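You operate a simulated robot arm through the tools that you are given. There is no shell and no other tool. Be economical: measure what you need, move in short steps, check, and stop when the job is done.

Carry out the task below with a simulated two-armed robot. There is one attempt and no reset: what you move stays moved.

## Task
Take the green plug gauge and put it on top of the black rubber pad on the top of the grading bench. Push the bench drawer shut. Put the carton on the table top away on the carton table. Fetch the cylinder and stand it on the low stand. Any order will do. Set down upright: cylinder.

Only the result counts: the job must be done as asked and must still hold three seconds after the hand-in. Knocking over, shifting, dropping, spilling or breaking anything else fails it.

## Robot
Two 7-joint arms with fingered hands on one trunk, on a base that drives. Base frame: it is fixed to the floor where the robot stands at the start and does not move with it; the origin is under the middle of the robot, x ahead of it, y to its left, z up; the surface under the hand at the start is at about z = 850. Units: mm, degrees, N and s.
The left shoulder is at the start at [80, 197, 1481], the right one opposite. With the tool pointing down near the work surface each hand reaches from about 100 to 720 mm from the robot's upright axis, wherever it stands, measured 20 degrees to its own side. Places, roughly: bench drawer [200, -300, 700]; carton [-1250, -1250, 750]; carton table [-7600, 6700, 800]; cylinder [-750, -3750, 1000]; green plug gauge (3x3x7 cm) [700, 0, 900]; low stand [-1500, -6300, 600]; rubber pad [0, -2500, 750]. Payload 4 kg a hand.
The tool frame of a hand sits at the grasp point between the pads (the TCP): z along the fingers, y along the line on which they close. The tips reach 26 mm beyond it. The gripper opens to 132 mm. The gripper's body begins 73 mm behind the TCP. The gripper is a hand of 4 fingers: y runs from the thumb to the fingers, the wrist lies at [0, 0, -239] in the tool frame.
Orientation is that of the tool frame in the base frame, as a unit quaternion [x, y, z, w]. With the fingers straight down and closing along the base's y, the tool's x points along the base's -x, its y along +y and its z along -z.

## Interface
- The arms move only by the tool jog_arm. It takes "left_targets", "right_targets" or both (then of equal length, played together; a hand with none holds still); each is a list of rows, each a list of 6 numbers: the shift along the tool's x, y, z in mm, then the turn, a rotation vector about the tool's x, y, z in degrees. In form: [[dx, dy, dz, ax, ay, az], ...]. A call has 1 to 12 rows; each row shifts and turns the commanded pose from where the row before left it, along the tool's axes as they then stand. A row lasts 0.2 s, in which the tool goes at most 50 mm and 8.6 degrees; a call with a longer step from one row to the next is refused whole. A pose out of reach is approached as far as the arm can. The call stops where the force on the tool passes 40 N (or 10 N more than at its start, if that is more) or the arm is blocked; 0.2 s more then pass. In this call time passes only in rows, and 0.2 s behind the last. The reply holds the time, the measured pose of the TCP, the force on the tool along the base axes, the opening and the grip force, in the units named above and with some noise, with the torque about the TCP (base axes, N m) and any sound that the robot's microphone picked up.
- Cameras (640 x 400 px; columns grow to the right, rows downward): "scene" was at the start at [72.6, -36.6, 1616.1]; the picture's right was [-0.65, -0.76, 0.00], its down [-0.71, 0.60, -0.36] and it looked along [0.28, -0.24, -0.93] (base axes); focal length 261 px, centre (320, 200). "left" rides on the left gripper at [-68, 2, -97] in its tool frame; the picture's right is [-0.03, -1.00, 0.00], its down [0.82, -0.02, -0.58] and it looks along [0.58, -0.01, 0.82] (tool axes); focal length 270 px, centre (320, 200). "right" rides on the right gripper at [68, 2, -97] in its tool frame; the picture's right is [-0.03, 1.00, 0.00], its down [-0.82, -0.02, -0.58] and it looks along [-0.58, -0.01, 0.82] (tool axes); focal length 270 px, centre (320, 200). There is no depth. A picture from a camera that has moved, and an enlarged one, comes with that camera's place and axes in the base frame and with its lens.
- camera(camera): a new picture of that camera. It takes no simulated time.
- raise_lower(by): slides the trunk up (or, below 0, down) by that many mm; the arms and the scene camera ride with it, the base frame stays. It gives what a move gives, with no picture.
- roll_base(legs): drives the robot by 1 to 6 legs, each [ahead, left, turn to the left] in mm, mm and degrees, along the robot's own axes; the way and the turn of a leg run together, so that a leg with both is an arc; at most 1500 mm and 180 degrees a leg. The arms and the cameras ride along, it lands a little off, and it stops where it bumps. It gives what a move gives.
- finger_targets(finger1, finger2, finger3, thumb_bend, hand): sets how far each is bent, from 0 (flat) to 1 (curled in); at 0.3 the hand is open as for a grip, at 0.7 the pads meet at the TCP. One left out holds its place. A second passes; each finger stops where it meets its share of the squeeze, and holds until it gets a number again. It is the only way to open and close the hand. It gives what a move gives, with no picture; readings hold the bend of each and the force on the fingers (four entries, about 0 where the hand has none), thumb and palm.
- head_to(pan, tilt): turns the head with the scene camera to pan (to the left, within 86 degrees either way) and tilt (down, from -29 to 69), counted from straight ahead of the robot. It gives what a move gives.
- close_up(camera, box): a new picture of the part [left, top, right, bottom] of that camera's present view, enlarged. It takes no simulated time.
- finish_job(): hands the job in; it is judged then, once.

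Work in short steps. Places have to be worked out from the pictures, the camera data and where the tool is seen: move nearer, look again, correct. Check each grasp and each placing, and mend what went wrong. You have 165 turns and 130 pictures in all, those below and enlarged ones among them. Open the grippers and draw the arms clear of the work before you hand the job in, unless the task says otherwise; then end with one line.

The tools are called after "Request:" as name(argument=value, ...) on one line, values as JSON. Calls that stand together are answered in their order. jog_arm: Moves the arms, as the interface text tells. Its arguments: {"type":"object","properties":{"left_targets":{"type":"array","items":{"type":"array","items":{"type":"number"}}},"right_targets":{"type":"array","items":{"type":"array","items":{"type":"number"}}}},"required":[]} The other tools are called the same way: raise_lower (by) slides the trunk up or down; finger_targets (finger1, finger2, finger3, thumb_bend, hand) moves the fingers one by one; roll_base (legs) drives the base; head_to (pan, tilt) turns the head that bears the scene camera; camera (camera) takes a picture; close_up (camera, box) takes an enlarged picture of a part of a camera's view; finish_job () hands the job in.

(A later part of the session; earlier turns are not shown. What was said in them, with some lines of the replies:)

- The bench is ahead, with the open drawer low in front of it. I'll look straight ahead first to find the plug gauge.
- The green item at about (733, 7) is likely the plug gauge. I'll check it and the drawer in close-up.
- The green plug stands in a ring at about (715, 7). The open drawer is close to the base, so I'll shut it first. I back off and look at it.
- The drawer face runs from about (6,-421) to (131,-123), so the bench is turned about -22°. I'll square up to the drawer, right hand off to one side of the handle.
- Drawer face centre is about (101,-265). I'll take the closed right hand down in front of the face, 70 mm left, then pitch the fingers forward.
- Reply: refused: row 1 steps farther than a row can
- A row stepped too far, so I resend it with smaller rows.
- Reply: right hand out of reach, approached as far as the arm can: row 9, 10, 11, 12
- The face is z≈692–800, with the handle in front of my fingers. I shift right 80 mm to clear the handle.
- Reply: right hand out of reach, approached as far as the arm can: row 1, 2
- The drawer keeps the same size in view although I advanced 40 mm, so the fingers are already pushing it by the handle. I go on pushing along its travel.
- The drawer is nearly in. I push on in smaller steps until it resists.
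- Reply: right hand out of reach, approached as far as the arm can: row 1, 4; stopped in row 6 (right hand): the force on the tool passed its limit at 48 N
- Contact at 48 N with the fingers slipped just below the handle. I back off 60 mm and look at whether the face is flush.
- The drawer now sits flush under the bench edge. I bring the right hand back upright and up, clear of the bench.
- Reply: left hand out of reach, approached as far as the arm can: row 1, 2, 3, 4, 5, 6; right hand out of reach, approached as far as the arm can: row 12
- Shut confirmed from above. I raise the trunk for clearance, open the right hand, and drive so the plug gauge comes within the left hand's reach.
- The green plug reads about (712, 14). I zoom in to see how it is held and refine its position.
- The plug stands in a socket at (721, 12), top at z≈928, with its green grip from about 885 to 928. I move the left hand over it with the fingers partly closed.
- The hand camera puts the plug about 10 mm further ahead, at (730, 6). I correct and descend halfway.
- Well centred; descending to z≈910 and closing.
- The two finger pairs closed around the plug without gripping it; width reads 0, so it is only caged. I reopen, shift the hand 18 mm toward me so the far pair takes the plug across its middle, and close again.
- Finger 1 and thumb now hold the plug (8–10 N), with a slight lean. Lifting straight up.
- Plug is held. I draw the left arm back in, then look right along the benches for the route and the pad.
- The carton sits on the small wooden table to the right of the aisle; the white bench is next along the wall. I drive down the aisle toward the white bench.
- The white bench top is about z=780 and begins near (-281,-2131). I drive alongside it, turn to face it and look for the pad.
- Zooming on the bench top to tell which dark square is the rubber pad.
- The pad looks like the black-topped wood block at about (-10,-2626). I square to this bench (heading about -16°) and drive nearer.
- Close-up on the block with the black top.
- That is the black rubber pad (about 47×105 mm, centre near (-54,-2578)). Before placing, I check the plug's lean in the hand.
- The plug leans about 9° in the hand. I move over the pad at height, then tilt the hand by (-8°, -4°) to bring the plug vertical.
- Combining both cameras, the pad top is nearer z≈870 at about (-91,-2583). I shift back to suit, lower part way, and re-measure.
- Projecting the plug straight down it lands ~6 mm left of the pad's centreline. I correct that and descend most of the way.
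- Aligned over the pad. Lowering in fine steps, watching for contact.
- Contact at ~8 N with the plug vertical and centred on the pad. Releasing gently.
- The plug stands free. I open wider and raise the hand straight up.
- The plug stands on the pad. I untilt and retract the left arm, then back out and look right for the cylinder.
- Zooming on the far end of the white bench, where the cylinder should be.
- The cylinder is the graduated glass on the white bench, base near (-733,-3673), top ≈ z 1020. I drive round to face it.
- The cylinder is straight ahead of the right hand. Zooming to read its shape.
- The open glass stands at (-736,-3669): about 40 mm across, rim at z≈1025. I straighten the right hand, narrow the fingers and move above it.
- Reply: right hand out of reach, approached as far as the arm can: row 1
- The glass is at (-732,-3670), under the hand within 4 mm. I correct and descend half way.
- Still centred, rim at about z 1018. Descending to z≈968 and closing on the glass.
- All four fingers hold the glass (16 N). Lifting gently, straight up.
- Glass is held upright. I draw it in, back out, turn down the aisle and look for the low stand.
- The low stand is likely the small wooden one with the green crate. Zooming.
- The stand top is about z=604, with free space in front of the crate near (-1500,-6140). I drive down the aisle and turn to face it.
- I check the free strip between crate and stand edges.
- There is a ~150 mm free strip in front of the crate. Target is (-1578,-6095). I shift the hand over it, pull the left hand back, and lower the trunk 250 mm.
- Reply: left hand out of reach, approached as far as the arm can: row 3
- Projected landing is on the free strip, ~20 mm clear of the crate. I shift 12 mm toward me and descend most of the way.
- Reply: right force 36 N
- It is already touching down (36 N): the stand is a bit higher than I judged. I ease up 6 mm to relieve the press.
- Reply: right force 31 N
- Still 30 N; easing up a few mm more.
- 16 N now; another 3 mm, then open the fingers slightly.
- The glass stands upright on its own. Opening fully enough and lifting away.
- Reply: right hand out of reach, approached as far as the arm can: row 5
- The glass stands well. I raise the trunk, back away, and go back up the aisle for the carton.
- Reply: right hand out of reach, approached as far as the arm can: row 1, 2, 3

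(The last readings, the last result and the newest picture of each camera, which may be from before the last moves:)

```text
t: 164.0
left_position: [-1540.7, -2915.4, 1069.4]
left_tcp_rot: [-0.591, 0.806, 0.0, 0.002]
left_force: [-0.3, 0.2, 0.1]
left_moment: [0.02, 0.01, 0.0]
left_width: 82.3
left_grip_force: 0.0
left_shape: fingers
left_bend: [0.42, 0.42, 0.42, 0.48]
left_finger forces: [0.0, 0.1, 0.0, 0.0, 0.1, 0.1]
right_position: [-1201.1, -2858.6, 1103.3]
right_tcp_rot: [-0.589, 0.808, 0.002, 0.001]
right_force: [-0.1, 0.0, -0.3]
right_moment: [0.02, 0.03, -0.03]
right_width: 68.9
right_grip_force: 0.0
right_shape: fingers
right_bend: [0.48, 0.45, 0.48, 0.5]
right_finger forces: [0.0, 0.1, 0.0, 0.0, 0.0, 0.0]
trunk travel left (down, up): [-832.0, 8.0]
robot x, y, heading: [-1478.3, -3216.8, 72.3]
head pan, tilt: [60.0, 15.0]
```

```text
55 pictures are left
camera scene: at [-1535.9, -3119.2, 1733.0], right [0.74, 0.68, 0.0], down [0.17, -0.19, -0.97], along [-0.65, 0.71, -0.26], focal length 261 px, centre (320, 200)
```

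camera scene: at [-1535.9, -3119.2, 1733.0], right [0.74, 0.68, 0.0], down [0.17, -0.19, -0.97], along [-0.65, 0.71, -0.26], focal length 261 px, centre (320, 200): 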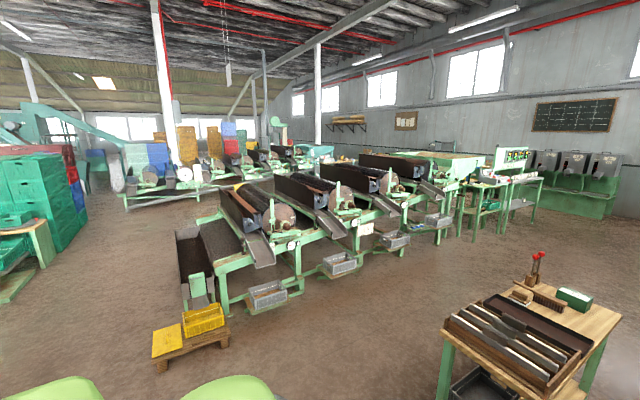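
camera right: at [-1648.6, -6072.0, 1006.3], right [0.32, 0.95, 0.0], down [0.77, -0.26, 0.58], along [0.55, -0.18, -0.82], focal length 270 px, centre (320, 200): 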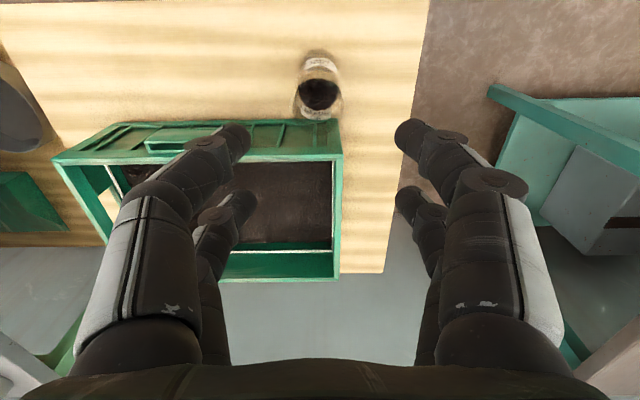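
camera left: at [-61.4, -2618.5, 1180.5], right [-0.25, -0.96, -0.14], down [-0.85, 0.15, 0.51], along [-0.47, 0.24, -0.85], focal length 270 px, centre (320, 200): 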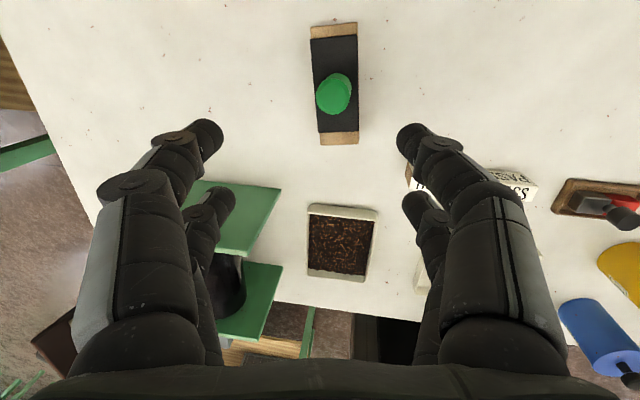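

The green carton triangulates to about (-1348,-1312), top z≈870, at the far end of that table. I drive into the aisle beside it and face it.

Request:
roll_base(legs=[[900, -115, 0], [805, 0, 0], [0, 0, 90]])

Request:
head_to(pan=-10, tilt=50)

Request:
camera(camera="scene")

Request:
camera(camera="right")

```text
t: 176.5
left_position: [-1166.9, -1686.0, 1068.2]
left_tcp_rot: [0.988, -0.151, -0.002, -0.002]
left_force: [-0.4, 0.2, -0.3]
left_moment: [0.02, -0.02, 0.01]
left_width: 82.0
left_grip_force: 0.1
left_shape: fingers
left_bend: [0.42, 0.42, 0.42, 0.48]
left_finger forces: [0.1, 0.0, 0.0, 0.0, 0.1, 0.0]
right_position: [-1224.8, -1346.4, 1104.3]
right_tcp_rot: [0.988, -0.154, -0.002, -0.001]
right_force: [0.4, 0.5, -0.3]
right_moment: [-0.02, -0.03, -0.01]
right_width: 69.0
right_grip_force: 0.1
right_shape: fingers
right_bend: [0.48, 0.45, 0.48, 0.5]
right_finger forces: [0.0, 0.0, 0.0, 0.1, 0.1, 0.0]
trunk travel left (down, up): [-832.0, 8.0]
robot x, y, heading: [-867.9, -1631.8, 162.5]
head pan, tilt: [60.0, 15.0]
```

```text
t: 177.9
left_position: [-1166.8, -1686.3, 1068.2]
left_tcp_rot: [0.988, -0.152, -0.003, -0.001]
left_force: [0.3, 0.3, -0.4]
left_moment: [0.0, -0.02, 0.01]
left_width: 82.3
left_grip_force: 0.0
left_shape: fingers
left_bend: [0.42, 0.42, 0.42, 0.48]
left_finger forces: [0.1, 0.0, 0.0, 0.0, 0.0, 0.0]
right_position: [-1225.2, -1347.7, 1104.0]
right_tcp_rot: [0.988, -0.154, -0.002, 0.0]
right_force: [0.0, 0.3, 0.9]
right_moment: [-0.02, 0.02, 0.0]
right_width: 69.0
right_grip_force: 0.2
right_shape: fingers
right_bend: [0.48, 0.45, 0.48, 0.5]
right_finger forces: [0.1, 0.0, 0.1, 0.0, 0.0, 0.0]
trunk travel left (down, up): [-832.0, 8.0]
robot x, y, heading: [-867.6, -1631.7, 162.6]
head pan, tilt: [-10.0, 50.0]
```

```text
54 pictures are left
camera scene: at [-964.4, -1584.2, 1679.3], right [0.46, 0.89, 0.0], down [0.68, -0.35, -0.64], along [-0.57, 0.3, -0.77], focal length 261 px, centre (320, 200)
```

scene: 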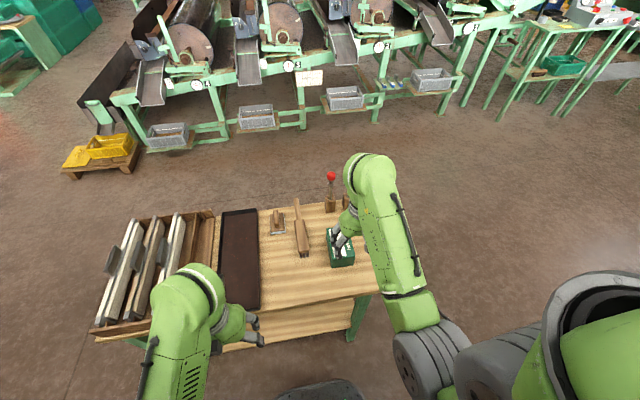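

```text
53 pictures are left
camera right: at [-1159.3, -1370.2, 1199.3], right [-0.33, -0.94, 0.0], down [-0.77, 0.27, 0.58], along [-0.55, 0.19, -0.81], focal length 270 px, centre (320, 200)
```

right: 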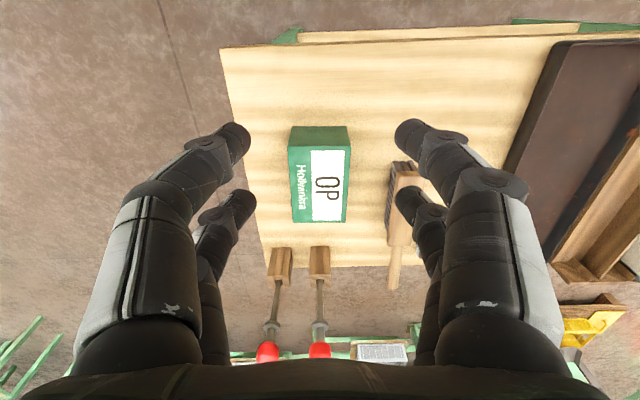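

The carton (about 71×107 mm, height ~60) is centred near (-1325,-1310), top z≈915. I move the right hand above it with the fingers opened to about 110 mm.

Request:
finger_targets(hand="right", finger1=0.36, finger2=0.36, finger3=0.36, thumb_bend=0.36)

Request:
jog_arm(right_targets=[[-36, -2, 0, 0, 0, 0], [-36, -2, 0, 0, 0, 0], [-34, -1, 0, 0, 0, 0], [0, 0, 40, 0, 0, 0], [0, 0, 40, 0, 0, 0]])

Request:
camera(camera="right")

```text
t: 178.9
left_position: [-1167.2, -1685.7, 1068.7]
left_tcp_rot: [0.988, -0.152, -0.002, -0.001]
left_force: [0.2, 0.2, -0.2]
left_moment: [0.0, -0.01, 0.0]
left_width: 82.7
left_grip_force: 0.0
left_shape: fingers
left_bend: [0.42, 0.42, 0.42, 0.48]
left_finger forces: [0.0, 0.1, 0.1, 0.0, 0.0, 0.1]
right_position: [-1224.7, -1346.5, 1104.2]
right_tcp_rot: [0.988, -0.154, -0.002, -0.001]
right_force: [0.3, -0.8, -0.1]
right_moment: [-0.01, 0.01, 0.03]
right_width: 112.7
right_grip_force: 0.0
right_shape: fingers
right_bend: [0.36, 0.36, 0.36, 0.36]
right_finger forces: [0.0, 0.0, 0.0, 0.0, 0.0, 0.1]
trunk travel left (down, up): [-832.0, 8.0]
robot x, y, heading: [-862.9, -1626.5, 162.3]
head pan, tilt: [-10.0, 50.0]
```

```text
t: 180.1
left_position: [-1167.3, -1685.8, 1068.9]
left_tcp_rot: [0.988, -0.152, -0.002, -0.001]
left_force: [0.5, 0.3, -0.4]
left_moment: [0.0, 0.02, -0.01]
left_width: 82.3
left_grip_force: 0.1
left_shape: fingers
left_bend: [0.42, 0.42, 0.42, 0.48]
left_finger forces: [0.1, 0.1, 0.0, 0.1, 0.1, 0.1]
right_position: [-1327.1, -1308.2, 1024.3]
right_tcp_rot: [0.988, -0.153, -0.003, 0.001]
right_force: [0.0, -0.6, -0.4]
right_moment: [-0.04, 0.03, -0.01]
right_width: 112.7
right_grip_force: 0.1
right_shape: fingers
right_bend: [0.36, 0.36, 0.36, 0.36]
right_finger forces: [0.0, 0.0, 0.1, 0.0, 0.1, 0.0]
trunk travel left (down, up): [-832.0, 8.0]
robot x, y, heading: [-868.4, -1628.1, 162.6]
head pan, tilt: [-10.0, 50.0]
```

```text
52 pictures are left
camera right: at [-1261.2, -1331.5, 1119.9], right [-0.33, -0.94, 0.0], down [-0.77, 0.27, 0.58], along [-0.55, 0.19, -0.81], focal length 270 px, centre (320, 200)
```

right: 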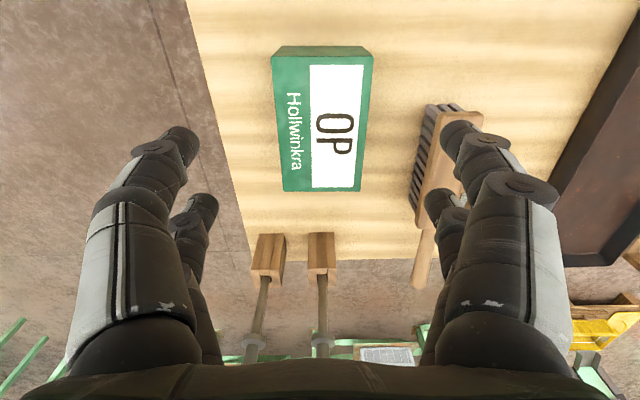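

Centre is about 12 mm further ahead; table z≈845, carton top ≈908. I correct, descend to z≈885 and close.

Request:
jog_arm(right_targets=[[-12, 2, 0, 0, 0, 0], [0, 0, 40, 0, 0, 0], [0, 0, 40, 0, 0, 0], [0, 0, 30, 0, 0, 0], [0, 0, 20, 0, 0, 0], [0, 0, 9, 0, 0, 0]])

Request:
camera(camera="right")

```text
t: 181.5
left_position: [-1167.3, -1686.2, 1068.7]
left_tcp_rot: [0.988, -0.152, -0.001, -0.001]
left_force: [0.4, 0.3, -0.3]
left_moment: [0.02, -0.02, 0.01]
left_width: 82.6
left_grip_force: 0.0
left_shape: fingers
left_bend: [0.42, 0.42, 0.42, 0.48]
left_finger forces: [0.1, 0.1, 0.1, 0.0, 0.1, 0.0]
right_position: [-1337.1, -1308.4, 884.7]
right_tcp_rot: [0.988, -0.154, -0.003, -0.001]
right_force: [0.2, -0.2, -0.9]
right_moment: [-0.05, -0.04, -0.03]
right_width: 113.1
right_grip_force: 0.0
right_shape: fingers
right_bend: [0.36, 0.36, 0.36, 0.36]
right_finger forces: [0.0, 0.0, 0.1, 0.0, 0.1, 0.1]
trunk travel left (down, up): [-832.0, 8.0]
robot x, y, heading: [-865.1, -1629.1, 162.6]
head pan, tilt: [-10.0, 50.0]
```

```text
51 pictures are left
camera right: at [-1270.7, -1331.0, 979.5], right [-0.33, -0.94, 0.0], down [-0.77, 0.27, 0.58], along [-0.55, 0.19, -0.81], focal length 270 px, centre (320, 200)
```

right: 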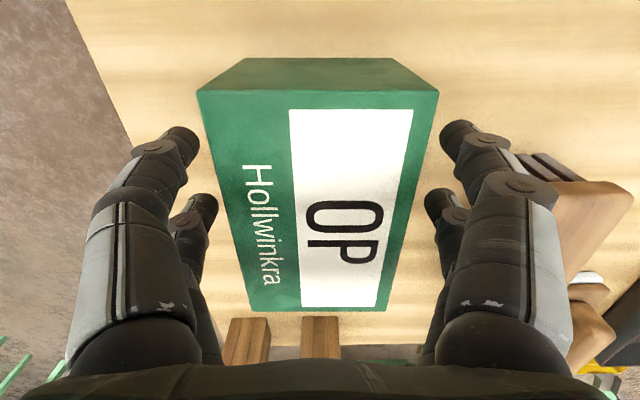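

Fingers straddle the carton. Closing.

Request:
finger_targets(hand="right", finger1=0.7, finger2=0.7, finger3=0.7, thumb_bend=0.7)

Request:
jog_arm(right_targets=[[0, 0, -8, 0, 0, 0], [0, 0, -12, 0, 0, 0], [0, 0, -15, 0, 0, 0]])

Request:
camera(camera="right")

```text
t: 182.5
left_position: [-1167.9, -1686.2, 1068.8]
left_tcp_rot: [0.988, -0.153, -0.002, -0.002]
left_force: [0.1, 0.7, 0.5]
left_moment: [0.01, 0.06, -0.01]
left_width: 82.6
left_grip_force: 0.0
left_shape: fingers
left_bend: [0.42, 0.42, 0.42, 0.48]
left_finger forces: [0.1, 0.0, 0.0, 0.0, 0.0, 0.0]
right_position: [-1337.1, -1308.2, 884.0]
right_tcp_rot: [0.988, -0.154, -0.002, 0.0]
right_force: [-0.5, 0.5, -0.6]
right_moment: [0.07, 0.03, -0.02]
right_width: 75.5
right_grip_force: 22.1
right_shape: fingers
right_bend: [0.41, 0.42, 0.52, 0.6]
right_finger forces: [11.6, 10.7, 5.8, 0.0, 16.8, 0.0]
trunk travel left (down, up): [-832.0, 8.0]
robot x, y, heading: [-870.3, -1629.8, 162.5]
head pan, tilt: [-10.0, 50.0]
```

```text
t: 183.3
left_position: [-1168.4, -1685.7, 1068.9]
left_tcp_rot: [0.988, -0.153, -0.002, -0.002]
left_force: [0.6, -0.2, 0.8]
left_moment: [-0.02, -0.01, 0.01]
left_width: 82.3
left_grip_force: 0.1
left_shape: fingers
left_bend: [0.42, 0.42, 0.42, 0.48]
left_finger forces: [0.0, 0.0, 0.1, 0.0, 0.0, 0.0]
right_position: [-1337.8, -1309.2, 920.1]
right_tcp_rot: [0.988, -0.153, -0.002, 0.0]
right_force: [0.2, -0.9, -2.2]
right_moment: [0.03, -0.06, 0.02]
right_width: 75.5
right_grip_force: 22.1
right_shape: fingers
right_bend: [0.41, 0.42, 0.52, 0.6]
right_finger forces: [11.5, 11.0, 5.8, 0.1, 16.6, 0.1]
trunk travel left (down, up): [-832.0, 8.0]
robot x, y, heading: [-869.8, -1629.9, 162.5]
head pan, tilt: [-10.0, 50.0]
```

```text
50 pictures are left
camera right: at [-1271.8, -1332.1, 1015.9], right [-0.33, -0.94, 0.0], down [-0.77, 0.27, 0.58], along [-0.55, 0.19, -0.81], focal length 270 px, centre (320, 200)
```

right: 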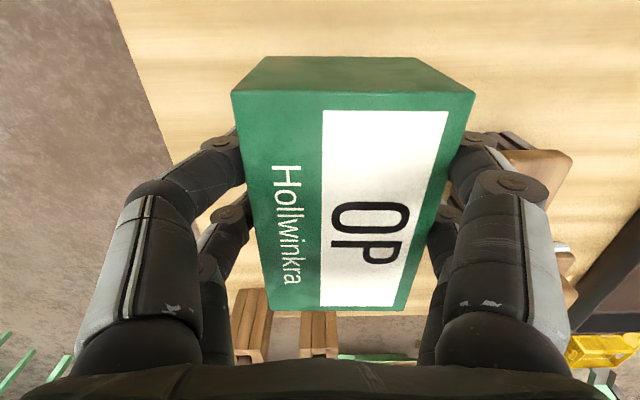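

Carton held (22 N). Lifting it, drawing in, and driving past the table's end to look for a route to the carton table.

Request:
jog_arm(right_targets=[[0, 0, -40, 0, 0, 0], [0, 0, -40, 0, 0, 0], [0, 0, -40, 0, 0, 0], [35, 0, 0, 0, 0, 0], [35, 0, 0, 0, 0, 0], [35, 0, 0, 0, 0, 0]])

Request:
roll_base(legs=[[0, 0, -90], [1300, 0, 0], [0, 0, 60]])

Request:
head_to(pan=0, tilt=10)

Request:
camera(camera="scene")

```text
t: 184.7
left_position: [-1166.3, -1688.2, 1069.5]
left_tcp_rot: [0.988, -0.152, -0.003, -0.002]
left_force: [0.9, -0.5, 0.2]
left_moment: [0.03, 0.03, -0.01]
left_width: 82.3
left_grip_force: 0.1
left_shape: fingers
left_bend: [0.42, 0.42, 0.42, 0.48]
left_finger forces: [0.0, 0.0, 0.0, 0.1, 0.0, 0.0]
right_position: [-1236.8, -1342.9, 1042.3]
right_tcp_rot: [0.988, -0.154, -0.002, 0.0]
right_force: [-0.3, -0.7, -2.9]
right_moment: [0.01, -0.02, 0.02]
right_width: 75.3
right_grip_force: 22.3
right_shape: fingers
right_bend: [0.41, 0.41, 0.52, 0.6]
right_finger forces: [11.6, 10.8, 5.8, 0.0, 16.6, 0.1]
trunk travel left (down, up): [-832.0, 8.0]
robot x, y, heading: [-868.3, -1627.2, 162.5]
head pan, tilt: [-10.0, 50.0]
```

```text
t: 197.6
left_position: [-799.6, -297.4, 1069.1]
left_tcp_rot: [0.919, -0.395, -0.001, -0.002]
left_force: [1.4, -0.3, 0.2]
left_moment: [-0.03, 0.0, 0.01]
left_width: 82.1
left_grip_force: 0.0
left_shape: fingers
left_bend: [0.42, 0.42, 0.42, 0.48]
left_finger forces: [0.0, 0.0, 0.0, 0.0, 0.0, 0.0]
right_position: [-692.4, 38.6, 1041.1]
right_tcp_rot: [0.918, -0.396, -0.001, -0.001]
right_force: [-0.4, -0.4, -3.9]
right_moment: [0.0, -0.03, -0.05]
right_width: 75.1
right_grip_force: 21.9
right_shape: fingers
right_bend: [0.41, 0.42, 0.52, 0.6]
right_finger forces: [11.4, 10.6, 5.6, 0.1, 16.4, 0.0]
trunk travel left (down, up): [-832.0, 8.0]
robot x, y, heading: [-507.1, -388.8, 133.6]
head pan, tilt: [-10.0, 50.0]
```

```text
t: 198.7
left_position: [-798.4, -297.8, 1070.3]
left_tcp_rot: [0.919, -0.394, -0.001, -0.001]
left_force: [0.6, 0.2, -0.6]
left_moment: [0.02, 0.03, -0.01]
left_width: 82.6
left_grip_force: 0.0
left_shape: fingers
left_bend: [0.42, 0.42, 0.42, 0.48]
left_finger forces: [0.0, 0.0, 0.0, 0.0, 0.1, 0.0]
right_position: [-693.8, 38.5, 1042.5]
right_tcp_rot: [0.918, -0.396, -0.001, -0.001]
right_force: [0.2, 0.5, -2.5]
right_moment: [-0.03, -0.07, 0.03]
right_width: 75.1
right_grip_force: 22.3
right_shape: fingers
right_bend: [0.41, 0.42, 0.52, 0.6]
right_finger forces: [11.4, 10.7, 5.7, 0.0, 16.4, 0.0]
trunk travel left (down, up): [-832.0, 8.0]
robot x, y, heading: [-508.4, -387.6, 133.2]
head pan, tilt: [0.0, 10.0]
```

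```text
49 pictures are left
camera scene: at [-593.2, -302.8, 1741.1], right [0.72, 0.69, 0.0], down [0.12, -0.13, -0.98], along [-0.68, 0.71, -0.17], focal length 261 px, centre (320, 200)
```

scene: 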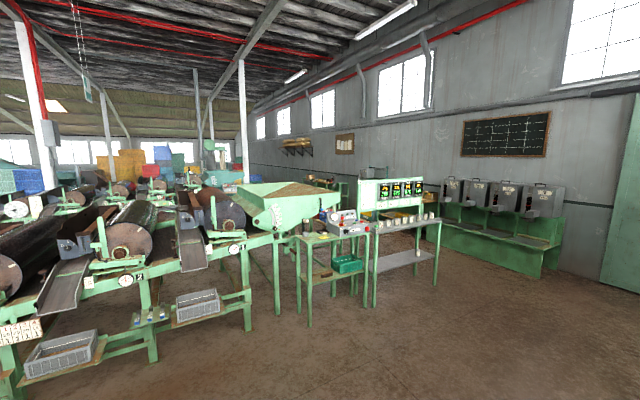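

There's a ~1.3 m passage along the far wall between the display tables and the hopper bench. I drive to its mouth near (-960,3600) and look along it.

Request:
roll_base(legs=[[0, 0, -37], [1330, 0, 0], [1330, 0, 0], [1330, 0, 0], [0, 0, 66]])

Request:
camera(camera="scene")

```text
t: 222.5
left_position: [-1386.6, 3479.9, 1069.5]
left_tcp_rot: [0.992, -0.124, -0.002, -0.001]
left_force: [1.0, -0.3, 1.5]
left_moment: [0.02, 0.03, -0.02]
left_width: 82.4
left_grip_force: 0.1
left_shape: fingers
left_bend: [0.42, 0.42, 0.42, 0.48]
left_finger forces: [0.1, 0.0, 0.1, 0.0, 0.1, 0.0]
right_position: [-1475.6, 3820.5, 1041.9]
right_tcp_rot: [0.992, -0.126, -0.002, 0.0]
right_force: [-0.4, 0.2, -3.0]
right_moment: [0.0, -0.01, 0.02]
right_width: 75.2
right_grip_force: 21.3
right_shape: fingers
right_bend: [0.41, 0.42, 0.52, 0.6]
right_finger forces: [11.4, 10.5, 5.5, 0.0, 16.3, 0.0]
trunk travel left (down, up): [-832.0, 8.0]
robot x, y, heading: [-1088.5, 3553.2, 165.6]
head pan, tilt: [0.0, 10.0]
```

```text
48 pictures are left
camera scene: at [-1210.0, 3585.3, 1741.1], right [0.25, 0.97, 0.0], down [0.17, -0.04, -0.98], along [-0.95, 0.24, -0.17], focal length 261 px, centre (320, 200)
```

scene: 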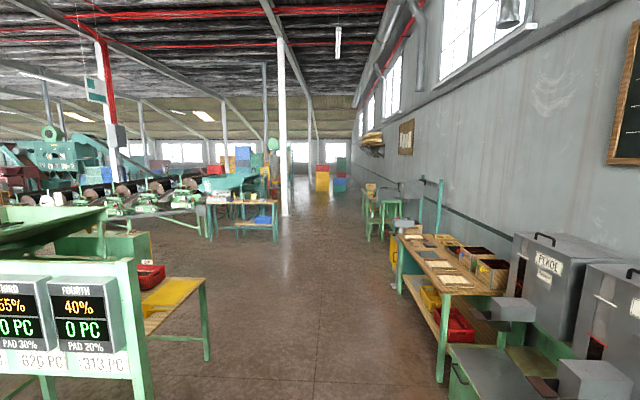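

The carton table should be the one at about (380,205) in this view. Zooming.

Request:
close_up(camera="scene", box=[330, 160, 450, 260])

```text
4.00 times, centred on (390, 210) of scene
camera zoom: at [-1210.0, 3585.3, 1741.1], right [0.25, 0.97, 0.0], down [0.17, -0.04, -0.98], along [-0.95, 0.24, -0.17], focal length 1043 px, centre (40, 160)
```

zoom: 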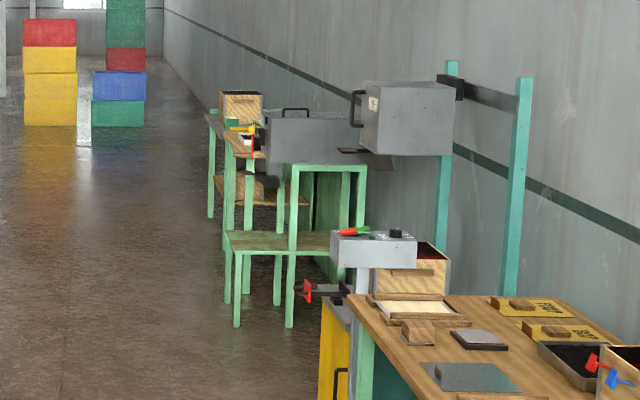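

I drive along the passage toward the tables at the far end.

Request:
roll_base(legs=[[0, 0, -3.6], [1400, 0, 0], [1400, 0, 0], [1400, 0, 0]])

Request:
head_to(pan=-25, tilt=22)

Request:
camera(camera="scene")

```text
t: 243.3
left_position: [-5416.1, 4881.9, 1069.5]
left_tcp_rot: [0.986, -0.167, -0.003, -0.001]
left_force: [0.9, 0.2, 0.1]
left_moment: [-0.01, -0.02, -0.01]
left_width: 82.2
left_grip_force: 0.0
left_shape: fingers
left_bend: [0.42, 0.42, 0.42, 0.48]
left_finger forces: [0.1, 0.1, 0.1, 0.1, 0.0, 0.1]
right_position: [-5476.1, 5229.1, 1043.1]
right_tcp_rot: [0.986, -0.169, -0.002, 0.0]
right_force: [0.5, -0.2, -1.6]
right_moment: [0.0, -0.02, 0.0]
right_width: 75.1
right_grip_force: 22.2
right_shape: fingers
right_bend: [0.41, 0.42, 0.52, 0.6]
right_finger forces: [11.4, 10.6, 5.6, 0.1, 16.3, 0.1]
trunk travel left (down, up): [-832.0, 8.0]
robot x, y, heading: [-5115.8, 4931.0, 160.8]
head pan, tilt: [0.0, 10.0]
```

```text
t: 244.2
left_position: [-5418.6, 4883.1, 1069.8]
left_tcp_rot: [0.986, -0.166, -0.001, -0.001]
left_force: [-0.1, 0.8, 0.6]
left_moment: [0.03, 0.02, 0.02]
left_width: 82.2
left_grip_force: 0.1
left_shape: fingers
left_bend: [0.42, 0.42, 0.42, 0.48]
left_finger forces: [0.0, 0.0, 0.1, 0.0, 0.1, 0.0]
right_position: [-5476.3, 5228.1, 1041.6]
right_tcp_rot: [0.986, -0.17, 0.0, 0.0]
right_force: [0.0, -0.4, -2.5]
right_moment: [0.0, -0.04, 0.02]
right_width: 75.1
right_grip_force: 21.8
right_shape: fingers
right_bend: [0.41, 0.42, 0.52, 0.6]
right_finger forces: [11.3, 10.5, 5.6, 0.0, 16.4, 0.0]
trunk travel left (down, up): [-832.0, 8.0]
robot x, y, heading: [-5114.5, 4929.4, 160.9]
head pan, tilt: [-25.0, 22.0]
```

```text
46 pictures are left
camera scene: at [-5212.1, 5005.7, 1721.6], right [0.7, 0.72, 0.0], down [0.27, -0.26, -0.93], along [-0.66, 0.65, -0.37], focal length 261 px, centre (320, 200)
```

scene: 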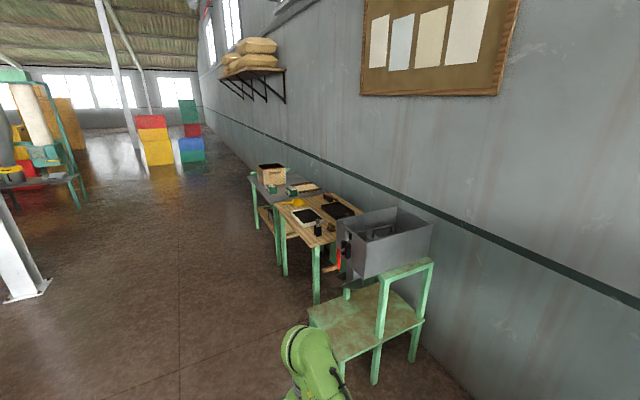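

Zooming on the two tables to tell which is the carton table.

Request:
close_up(camera="scene", box=[235, 150, 375, 260])

```text
3.64 times, centred on (305, 205) of scene
camera zoom: at [-5212.1, 5005.7, 1721.6], right [0.7, 0.72, 0.0], down [0.27, -0.26, -0.93], along [-0.66, 0.65, -0.37], focal length 948 px, centre (374, 182)
```

zoom: 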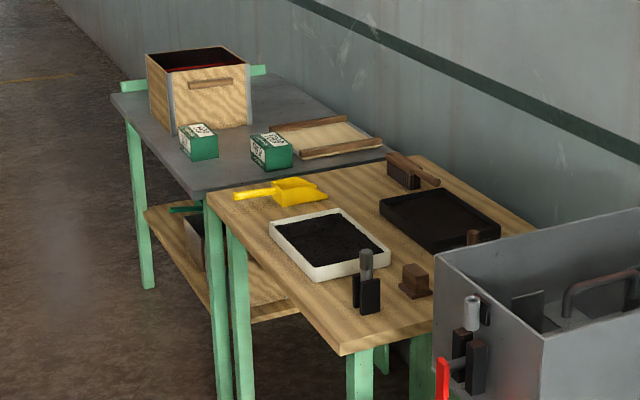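

The grey table with the two green cartons is the carton table; its front edge runs (-7025,6187)–(-7900,6456). I drive in front of it and turn to face it.

Request:
roll_base(legs=[[0, 0, 2], [1250, 0, 0], [1200, 0, 0], [0, 0, -90]])

Request:
head_to(pan=-5, tilt=42)

Request:
camera(camera="scene")

```text
t: 260.4
left_position: [-7537.9, 5940.7, 1069.2]
left_tcp_rot: [-0.605, 0.796, 0.001, 0.001]
left_force: [-0.9, -0.9, 0.0]
left_moment: [-0.03, -0.02, 0.01]
left_width: 82.4
left_grip_force: 0.1
left_shape: fingers
left_bend: [0.42, 0.42, 0.42, 0.48]
left_finger forces: [0.1, 0.0, 0.0, 0.1, 0.0, 0.1]
right_position: [-7195.8, 6022.1, 1042.6]
right_tcp_rot: [-0.604, 0.797, 0.001, 0.001]
right_force: [-0.7, -0.2, -2.4]
right_moment: [-0.02, -0.02, -0.01]
right_width: 74.8
right_grip_force: 21.8
right_shape: fingers
right_bend: [0.41, 0.42, 0.52, 0.61]
right_finger forces: [11.3, 10.4, 5.6, 0.0, 16.2, 0.1]
trunk travel left (down, up): [-832.0, 8.0]
robot x, y, heading: [-7475.9, 5642.7, 74.6]
head pan, tilt: [-25.0, 22.0]
```

```text
t: 261.2
left_position: [-7537.4, 5940.9, 1069.7]
left_tcp_rot: [-0.606, 0.796, 0.0, 0.002]
left_force: [1.1, 0.2, 0.3]
left_moment: [-0.02, 0.02, -0.01]
left_width: 82.4
left_grip_force: 0.0
left_shape: fingers
left_bend: [0.42, 0.42, 0.42, 0.48]
left_finger forces: [0.1, 0.1, 0.0, 0.0, 0.1, 0.0]
right_position: [-7196.3, 6022.6, 1041.8]
right_tcp_rot: [-0.604, 0.797, 0.001, 0.002]
right_force: [1.0, 0.1, -1.7]
right_moment: [-0.06, 0.01, 0.01]
right_width: 74.9
right_grip_force: 21.7
right_shape: fingers
right_bend: [0.41, 0.42, 0.52, 0.61]
right_finger forces: [11.5, 10.4, 5.5, 0.1, 16.2, 0.1]
trunk travel left (down, up): [-832.0, 8.0]
robot x, y, heading: [-7467.1, 5643.5, 74.4]
head pan, tilt: [-5.0, 42.0]
```

```text
44 pictures are left
camera scene: at [-7432.8, 5749.8, 1690.6], right [0.94, -0.35, 0.0], down [-0.23, -0.63, -0.74], along [0.26, 0.7, -0.67], focal length 261 px, centre (320, 200)
```

scene: 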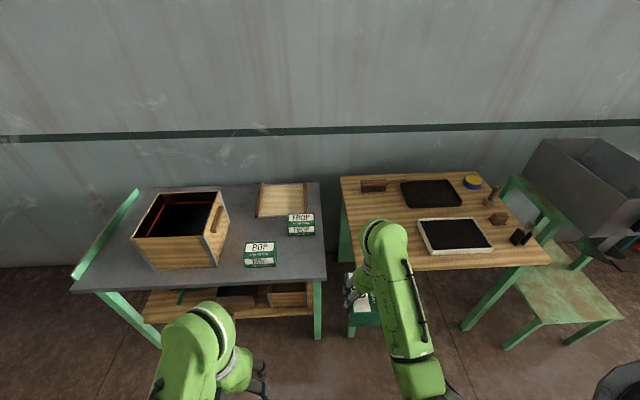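

Carton table top works out near z≈750; free spot right of the "POP" carton at about (-7279,6380). I shift left and move up to the table.

Request:
roll_base(legs=[[0, 177, 0], [270, 0, 0]])

Request:
camera(camera="scene")

Request:
camera(camera="right")

```text
t: 264.2
left_position: [-7639.1, 6237.9, 1070.2]
left_tcp_rot: [-0.606, 0.795, 0.001, 0.003]
left_force: [0.0, 0.2, 0.0]
left_moment: [0.03, 0.03, 0.03]
left_width: 82.3
left_grip_force: 0.2
left_shape: fingers
left_bend: [0.42, 0.42, 0.42, 0.48]
left_finger forces: [0.0, 0.0, 0.1, 0.0, 0.0, 0.1]
right_position: [-7296.2, 6318.4, 1043.4]
right_tcp_rot: [-0.604, 0.797, 0.001, 0.003]
right_force: [-0.9, -0.6, -1.8]
right_moment: [-0.02, -0.06, 0.0]
right_width: 75.2
right_grip_force: 21.5
right_shape: fingers
right_bend: [0.41, 0.42, 0.52, 0.61]
right_finger forces: [11.5, 10.4, 5.6, 0.0, 16.1, 0.1]
trunk travel left (down, up): [-832.0, 8.0]
robot x, y, heading: [-7567.0, 5945.0, 74.7]
head pan, tilt: [-5.0, 42.0]
```

```text
43 pictures are left
camera scene: at [-7533.2, 6044.7, 1690.9], right [0.94, -0.35, 0.0], down [-0.23, -0.62, -0.75], along [0.26, 0.7, -0.67], focal length 261 px, centre (320, 200)
```

scene: 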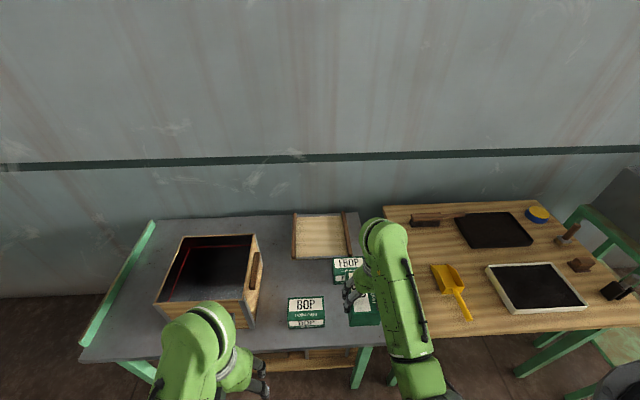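

```text
42 pictures are left
camera right: at [-7315.7, 6253.0, 1138.2], right [-0.96, 0.29, 0.0], down [0.24, 0.78, 0.58], along [0.17, 0.56, -0.81], focal length 270 px, centre (320, 200)
```

right: 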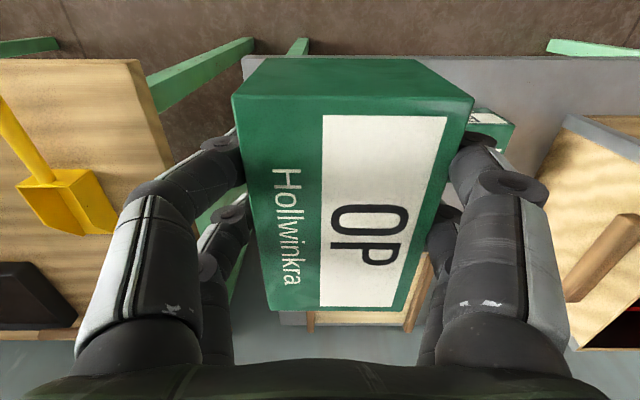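

Table edges and neighbours give a free slot: move 100 mm ahead, 20 mm right, then down. I do that and stop well above the surface.

Request:
jog_arm(right_targets=[[-34, -7, 0, 0, 0, 0], [-33, -7, 0, 0, 0, 0], [-33, -6, 0, 0, 0, 0], [0, 0, 40, 0, 0, 0], [0, 0, 40, 0, 0, 0], [0, 0, 40, 0, 0, 0], [0, 0, 40, 0, 0, 0]])

Request:
camera(camera="scene")

Request:
camera(camera="right")

```text
t: 265.8
left_position: [-7638.4, 6242.5, 1069.0]
left_tcp_rot: [-0.606, 0.796, -0.001, 0.001]
left_force: [0.0, -0.5, -0.3]
left_moment: [0.01, -0.03, 0.0]
left_width: 82.5
left_grip_force: 0.0
left_shape: fingers
left_bend: [0.42, 0.42, 0.42, 0.48]
left_finger forces: [0.0, 0.1, 0.0, 0.1, 0.0, 0.1]
right_position: [-7248.9, 6415.2, 879.7]
right_tcp_rot: [-0.604, 0.797, 0.002, 0.001]
right_force: [0.0, 0.4, -3.0]
right_moment: [-0.06, -0.01, -0.05]
right_width: 75.1
right_grip_force: 21.8
right_shape: fingers
right_bend: [0.41, 0.42, 0.52, 0.61]
right_finger forces: [11.4, 10.5, 5.6, 0.0, 16.1, 0.1]
trunk travel left (down, up): [-832.0, 8.0]
robot x, y, heading: [-7567.9, 5944.1, 74.8]
head pan, tilt: [-5.0, 42.0]
```

```text
41 pictures are left
camera scene: at [-7531.5, 6051.8, 1690.4], right [0.94, -0.35, 0.0], down [-0.23, -0.63, -0.74], along [0.26, 0.7, -0.67], focal length 261 px, centre (320, 200)
```

scene: 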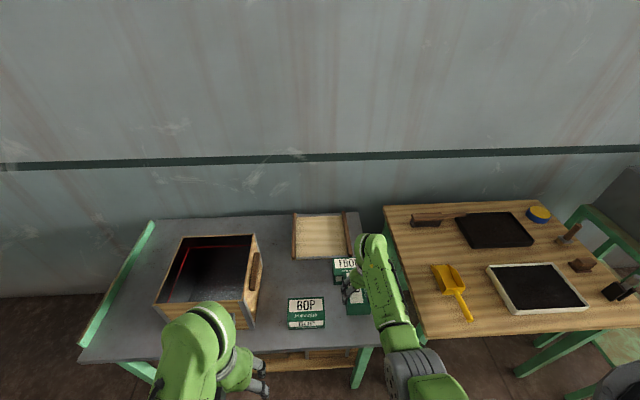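

```text
40 pictures are left
camera right: at [-7267.8, 6349.1, 974.2], right [-0.96, 0.29, 0.0], down [0.24, 0.78, 0.58], along [0.17, 0.56, -0.81], focal length 270 px, centre (320, 200)
```

right: 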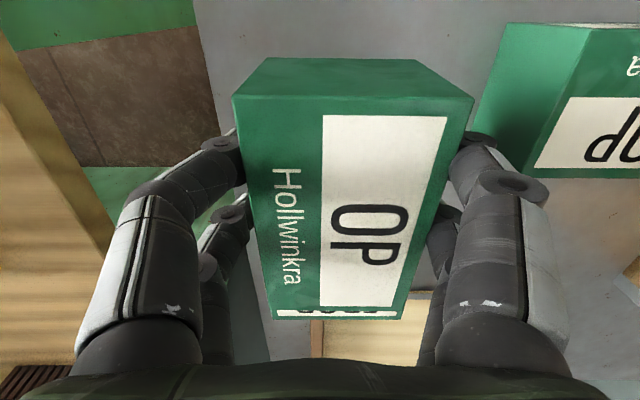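

Clear of both neighbours and inside the table edge. Descending further, then in fine steps.

Request:
jog_arm(right_targets=[[0, 0, 20, 0, 0, 0], [0, 0, 20, 0, 0, 0], [0, 0, 10, 0, 0, 0], [0, 0, 8, 0, 0, 0]])

Request:
camera(camera="right")

```text
t: 266.8
left_position: [-7638.8, 6240.6, 1067.6]
left_tcp_rot: [-0.606, 0.796, 0.0, 0.002]
left_force: [-0.1, 0.7, 0.9]
left_moment: [-0.01, 0.03, 0.0]
left_width: 82.6
left_grip_force: 0.1
left_shape: fingers
left_bend: [0.42, 0.42, 0.42, 0.48]
left_finger forces: [0.0, 0.0, 0.0, 0.1, 0.1, 0.0]
right_position: [-7250.1, 6413.7, 824.9]
right_tcp_rot: [-0.605, 0.797, 0.001, 0.002]
right_force: [-0.1, -0.2, -1.1]
right_moment: [0.07, -0.09, -0.04]
right_width: 74.9
right_grip_force: 22.3
right_shape: fingers
right_bend: [0.41, 0.42, 0.52, 0.61]
right_finger forces: [11.6, 10.6, 5.8, 0.0, 16.3, 0.0]
trunk travel left (down, up): [-832.0, 8.0]
robot x, y, heading: [-7569.4, 5942.7, 74.8]
head pan, tilt: [-5.0, 42.0]
```

```text
39 pictures are left
camera right: at [-7269.1, 6348.5, 920.1], right [-0.96, 0.29, 0.0], down [0.24, 0.78, 0.58], along [0.17, 0.56, -0.81], focal length 270 px, centre (320, 200)
```

right: 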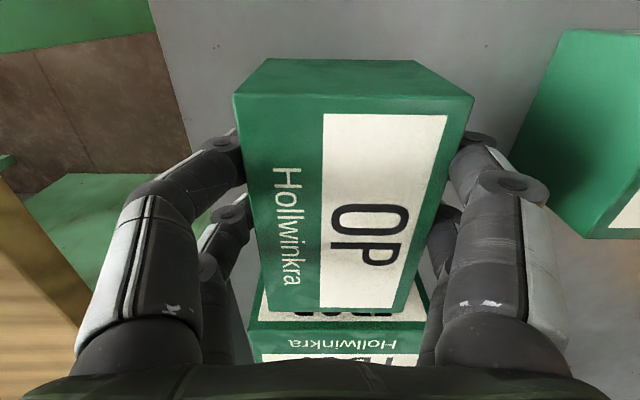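

FBOP carton is ~70 mm beyond ours; clear. Lowering in 4 mm steps.

Request:
jog_arm(right_targets=[[0, 0, 5, 0, 0, 0], [0, 0, 5, 0, 0, 0], [0, 0, 4, 0, 0, 0], [0, 0, 4, 0, 0, 0], [0, 0, 4, 0, 0, 0]])

```text
t: 267.8
left_position: [-7639.5, 6238.8, 1069.5]
left_tcp_rot: [-0.606, 0.796, 0.001, 0.004]
left_force: [0.0, 0.5, -0.3]
left_moment: [-0.01, 0.03, -0.04]
left_width: 82.4
left_grip_force: 0.1
left_shape: fingers
left_bend: [0.42, 0.42, 0.42, 0.48]
left_finger forces: [0.0, 0.0, 0.1, 0.0, 0.1, 0.1]
right_position: [-7250.4, 6417.4, 812.9]
right_tcp_rot: [-0.604, 0.797, 0.005, 0.007]
right_force: [-2.0, -7.3, 21.8]
right_moment: [-0.47, -0.41, -0.03]
right_width: 75.8
right_grip_force: 27.1
right_shape: fingers
right_bend: [0.44, 0.44, 0.53, 0.62]
right_finger forces: [16.3, 11.8, 6.8, 0.0, 19.9, 0.1]
trunk travel left (down, up): [-832.0, 8.0]
robot x, y, heading: [-7568.9, 5939.6, 74.4]
head pan, tilt: [-5.0, 42.0]
stopped in row 5 (right hand): the force on the tool passed its limit at 41 N (the readings are from after the stop); the commanded pose is now the measured one
```

Contact at 813, i.e. surface near z≈774. I relieve the press slightly and look.

Request:
jog_arm(right_targets=[[0, 0, -2, 0, 0, 0]])

Request:
camera(camera="right")

Request:
close_up(camera="scene", box=[270, 230, 410, 360])

```text
t: 268.2
left_position: [-7641.2, 6240.3, 1069.5]
left_tcp_rot: [-0.605, 0.796, 0.001, 0.003]
left_force: [0.0, 0.0, 0.3]
left_moment: [-0.02, 0.0, -0.02]
left_width: 82.6
left_grip_force: 0.0
left_shape: fingers
left_bend: [0.42, 0.42, 0.42, 0.48]
left_finger forces: [0.1, 0.1, 0.2, 0.0, 0.0, 0.0]
right_position: [-7249.5, 6417.5, 813.8]
right_tcp_rot: [-0.605, 0.797, 0.003, 0.006]
right_force: [-2.6, -2.8, 16.0]
right_moment: [-0.36, -0.41, -0.06]
right_width: 75.8
right_grip_force: 27.2
right_shape: fingers
right_bend: [0.44, 0.44, 0.53, 0.62]
right_finger forces: [15.9, 11.9, 6.4, 0.0, 19.3, 0.0]
trunk travel left (down, up): [-832.0, 8.0]
robot x, y, heading: [-7574.7, 5944.6, 74.6]
head pan, tilt: [-5.0, 42.0]
```

```text
38 pictures are left
camera right: at [-7268.8, 6350.3, 907.8], right [-0.96, 0.29, 0.0], down [0.24, 0.77, 0.59], along [0.17, 0.56, -0.81], focal length 270 px, centre (320, 200)
```

right: 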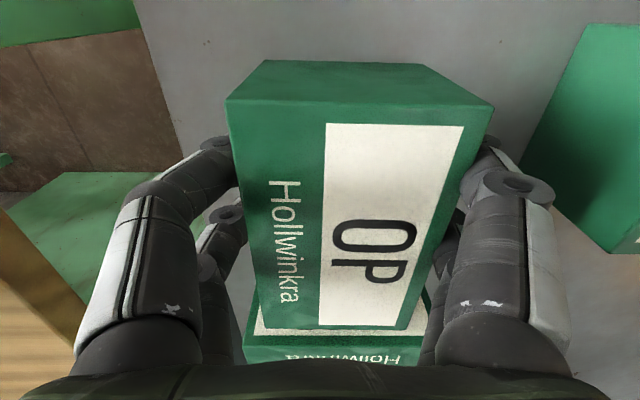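

```text
3.08 times, centred on (340, 295) of scene
camera zoom: at [-7534.0, 6048.4, 1690.6], right [0.94, -0.35, 0.0], down [-0.23, -0.63, -0.74], along [0.26, 0.7, -0.67], focal length 802 px, centre (258, -92)
```

zoom: 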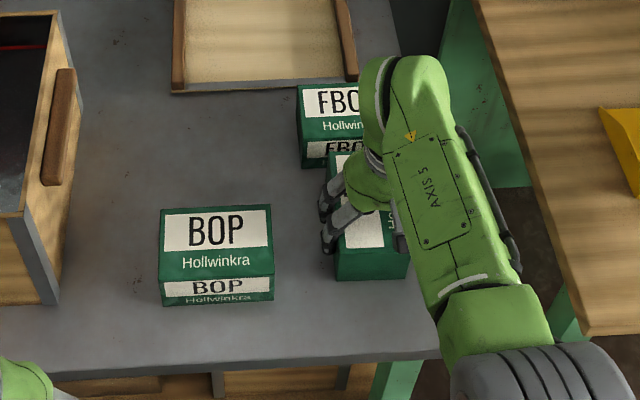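

The carton rests on the table (slightly tilted in the grip), ~30 mm clear of the FBOP carton. Opening so it settles.

Request:
finger_targets(hand="right", finger1=0.37, finger2=0.37, finger3=0.42, thumb_bend=0.5)

Request:
camera(camera="right")

```text
t: 269.2
left_position: [-7638.4, 6240.6, 1069.1]
left_tcp_rot: [-0.606, 0.796, 0.0, 0.002]
left_force: [0.4, 0.2, 0.3]
left_moment: [0.01, -0.01, -0.01]
left_width: 82.3
left_grip_force: 0.0
left_shape: fingers
left_bend: [0.42, 0.42, 0.42, 0.48]
left_finger forces: [0.0, 0.1, 0.0, 0.1, 0.1, 0.0]
right_position: [-7248.4, 6417.9, 811.9]
right_tcp_rot: [-0.604, 0.797, 0.003, 0.005]
right_force: [-1.0, 0.1, 0.2]
right_moment: [-0.02, -0.03, 0.01]
right_width: 88.4
right_grip_force: 0.4
right_shape: fingers
right_bend: [0.37, 0.37, 0.42, 0.5]
right_finger forces: [0.4, 0.1, 0.0, 0.0, 0.1, 0.0]
trunk travel left (down, up): [-832.0, 8.0]
robot x, y, heading: [-7567.9, 5940.2, 74.7]
head pan, tilt: [-5.0, 42.0]
```

```text
36 pictures are left
camera right: at [-7267.7, 6350.6, 906.3], right [-0.96, 0.29, 0.0], down [0.24, 0.77, 0.59], along [0.17, 0.56, -0.81], focal length 270 px, centre (320, 200)
```

right: 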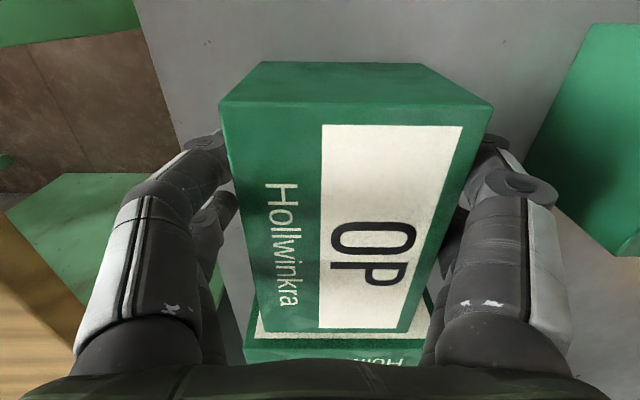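

Nearly free; opening a little further and lifting straight up.

Request:
finger_targets(hand="right", finger1=0.32, finger2=0.32, finger3=0.36, thumb_bend=0.44)

Request:
jog_arm(right_targets=[[0, 0, -8, 0, 0, 0], [0, 0, -15, 0, 0, 0], [0, 0, -30, 0, 0, 0], [0, 0, -40, 0, 0, 0], [0, 0, -40, 0, 0, 0], [0, 0, -40, 0, 0, 0]])

Request:
camera(camera="right")

```text
t: 270.2
left_position: [-7638.0, 6241.7, 1068.7]
left_tcp_rot: [-0.606, 0.795, 0.0, 0.002]
left_force: [0.3, 0.2, 0.3]
left_moment: [0.02, -0.02, 0.02]
left_width: 82.3
left_grip_force: 0.1
left_shape: fingers
left_bend: [0.42, 0.42, 0.42, 0.48]
left_finger forces: [0.0, 0.1, 0.0, 0.1, 0.0, 0.0]
right_position: [-7249.5, 6416.0, 811.8]
right_tcp_rot: [-0.605, 0.796, 0.002, 0.003]
right_force: [-0.8, 0.3, -0.7]
right_moment: [0.01, 0.01, -0.03]
right_width: 105.9
right_grip_force: 0.1
right_shape: fingers
right_bend: [0.32, 0.32, 0.36, 0.44]
right_finger forces: [0.0, 0.0, 0.0, 0.0, 0.1, 0.0]
trunk travel left (down, up): [-832.0, 8.0]
robot x, y, heading: [-7571.6, 5942.1, 74.3]
head pan, tilt: [-5.0, 42.0]
```

```text
t: 271.6
left_position: [-7638.6, 6240.0, 1069.1]
left_tcp_rot: [-0.606, 0.795, 0.0, 0.002]
left_force: [-0.6, -0.5, -0.5]
left_moment: [0.04, 0.02, -0.01]
left_width: 82.3
left_grip_force: 0.1
left_shape: fingers
left_bend: [0.42, 0.42, 0.42, 0.48]
left_finger forces: [0.0, 0.0, 0.0, 0.1, 0.0, 0.1]
right_position: [-7248.0, 6415.7, 986.9]
right_tcp_rot: [-0.604, 0.797, 0.003, 0.004]
right_force: [-0.2, -0.2, 0.3]
right_moment: [0.02, 0.03, 0.02]
right_width: 106.1
right_grip_force: 0.0
right_shape: fingers
right_bend: [0.32, 0.32, 0.36, 0.44]
right_finger forces: [0.0, 0.1, 0.1, 0.0, 0.0, 0.0]
trunk travel left (down, up): [-832.0, 8.0]
robot x, y, heading: [-7569.1, 5946.7, 74.7]
head pan, tilt: [-5.0, 42.0]
```

```text
35 pictures are left
camera right: at [-7268.5, 6349.4, 1080.5], right [-0.96, 0.29, 0.0], down [0.24, 0.77, 0.59], along [0.17, 0.56, -0.81], focal length 270 px, centre (320, 200)
```

right: 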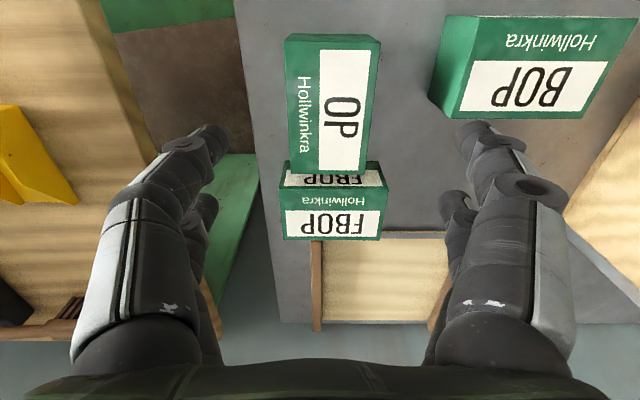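

The carton stands flat on the carton table, with a small gap to FBOP. I retract and check once more from the head camera.

Request:
jog_arm(right_targets=[[0, 0, -40, 0, 0, 0], [40, 0, 0, 0, 0, 0], [40, 0, 0, 0, 0, 0], [40, 0, 0, 0, 0, 0]])

Request:
close_up(camera="scene", box=[270, 230, 410, 360])

Request:
roll_base(legs=[[-400, 0, 0]])

Request:
camera(camera="scene")

```text
t: 272.6
left_position: [-7638.6, 6239.6, 1069.5]
left_tcp_rot: [-0.606, 0.795, 0.001, 0.002]
left_force: [-0.1, -0.3, -0.7]
left_moment: [0.0, 0.01, -0.02]
left_width: 82.4
left_grip_force: 0.1
left_shape: fingers
left_bend: [0.42, 0.42, 0.42, 0.48]
left_finger forces: [0.0, 0.0, 0.0, 0.1, 0.0, 0.1]
right_position: [-7283.8, 6297.8, 1025.6]
right_tcp_rot: [-0.605, 0.796, 0.004, 0.005]
right_force: [0.5, 0.2, 0.0]
right_moment: [0.0, -0.02, 0.0]
right_width: 105.9
right_grip_force: 0.0
right_shape: fingers
right_bend: [0.32, 0.32, 0.36, 0.44]
right_finger forces: [0.0, 0.0, 0.1, 0.0, 0.0, 0.0]
trunk travel left (down, up): [-832.0, 8.0]
robot x, y, heading: [-7567.7, 5941.1, 74.3]
head pan, tilt: [-5.0, 42.0]
```

```text
3.08 times, centred on (340, 295) of scene
camera zoom: at [-7532.9, 6048.1, 1690.7], right [0.94, -0.35, 0.0], down [-0.23, -0.63, -0.74], along [0.26, 0.7, -0.67], focal length 802 px, centre (258, -92)
```

zoom: 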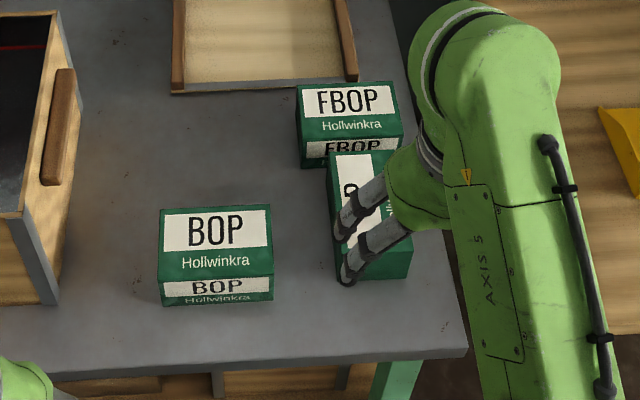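

```text
t: 275.1
left_position: [-7742.4, 5861.9, 1069.3]
left_tcp_rot: [-0.605, 0.796, 0.0, 0.001]
left_force: [-0.8, -1.0, -0.6]
left_moment: [-0.01, 0.0, -0.02]
left_width: 82.7
left_grip_force: 0.1
left_shape: fingers
left_bend: [0.42, 0.42, 0.42, 0.48]
left_finger forces: [0.0, 0.0, 0.1, 0.0, 0.1, 0.1]
right_position: [-7389.6, 5920.4, 1022.6]
right_tcp_rot: [-0.604, 0.797, 0.002, 0.004]
right_force: [0.3, 0.3, -0.5]
right_moment: [-0.01, -0.04, 0.0]
right_width: 106.0
right_grip_force: 0.2
right_shape: fingers
right_bend: [0.32, 0.32, 0.36, 0.44]
right_finger forces: [0.1, 0.0, 0.0, 0.0, 0.0, 0.1]
trunk travel left (down, up): [-832.0, 8.0]
robot x, y, heading: [-7676.1, 5564.2, 74.7]
head pan, tilt: [-5.0, 42.0]
```

```text
33 pictures are left
camera scene: at [-7636.5, 5672.7, 1690.2], right [0.94, -0.35, 0.0], down [-0.23, -0.63, -0.74], along [0.26, 0.69, -0.67], focal length 261 px, centre (320, 200)
```

scene: 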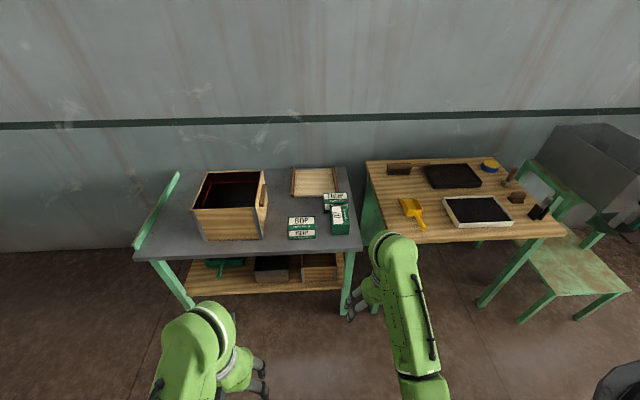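

All four items are placed and checked: the plug stands on the pad, the drawer face sits just behind the bench edge, the glass stands on the low stand, and the carton is on the carton table with nothing else moved. Both hands are open and clear, so I hand in.

Request:
finish_job()

```text
The job is handed in.
```

The job is handed in with all four parts done: the plug gauge stands on the rubber pad, the drawer is shut, the cylinder stands upright on the low stand and the carton is on the carton table.
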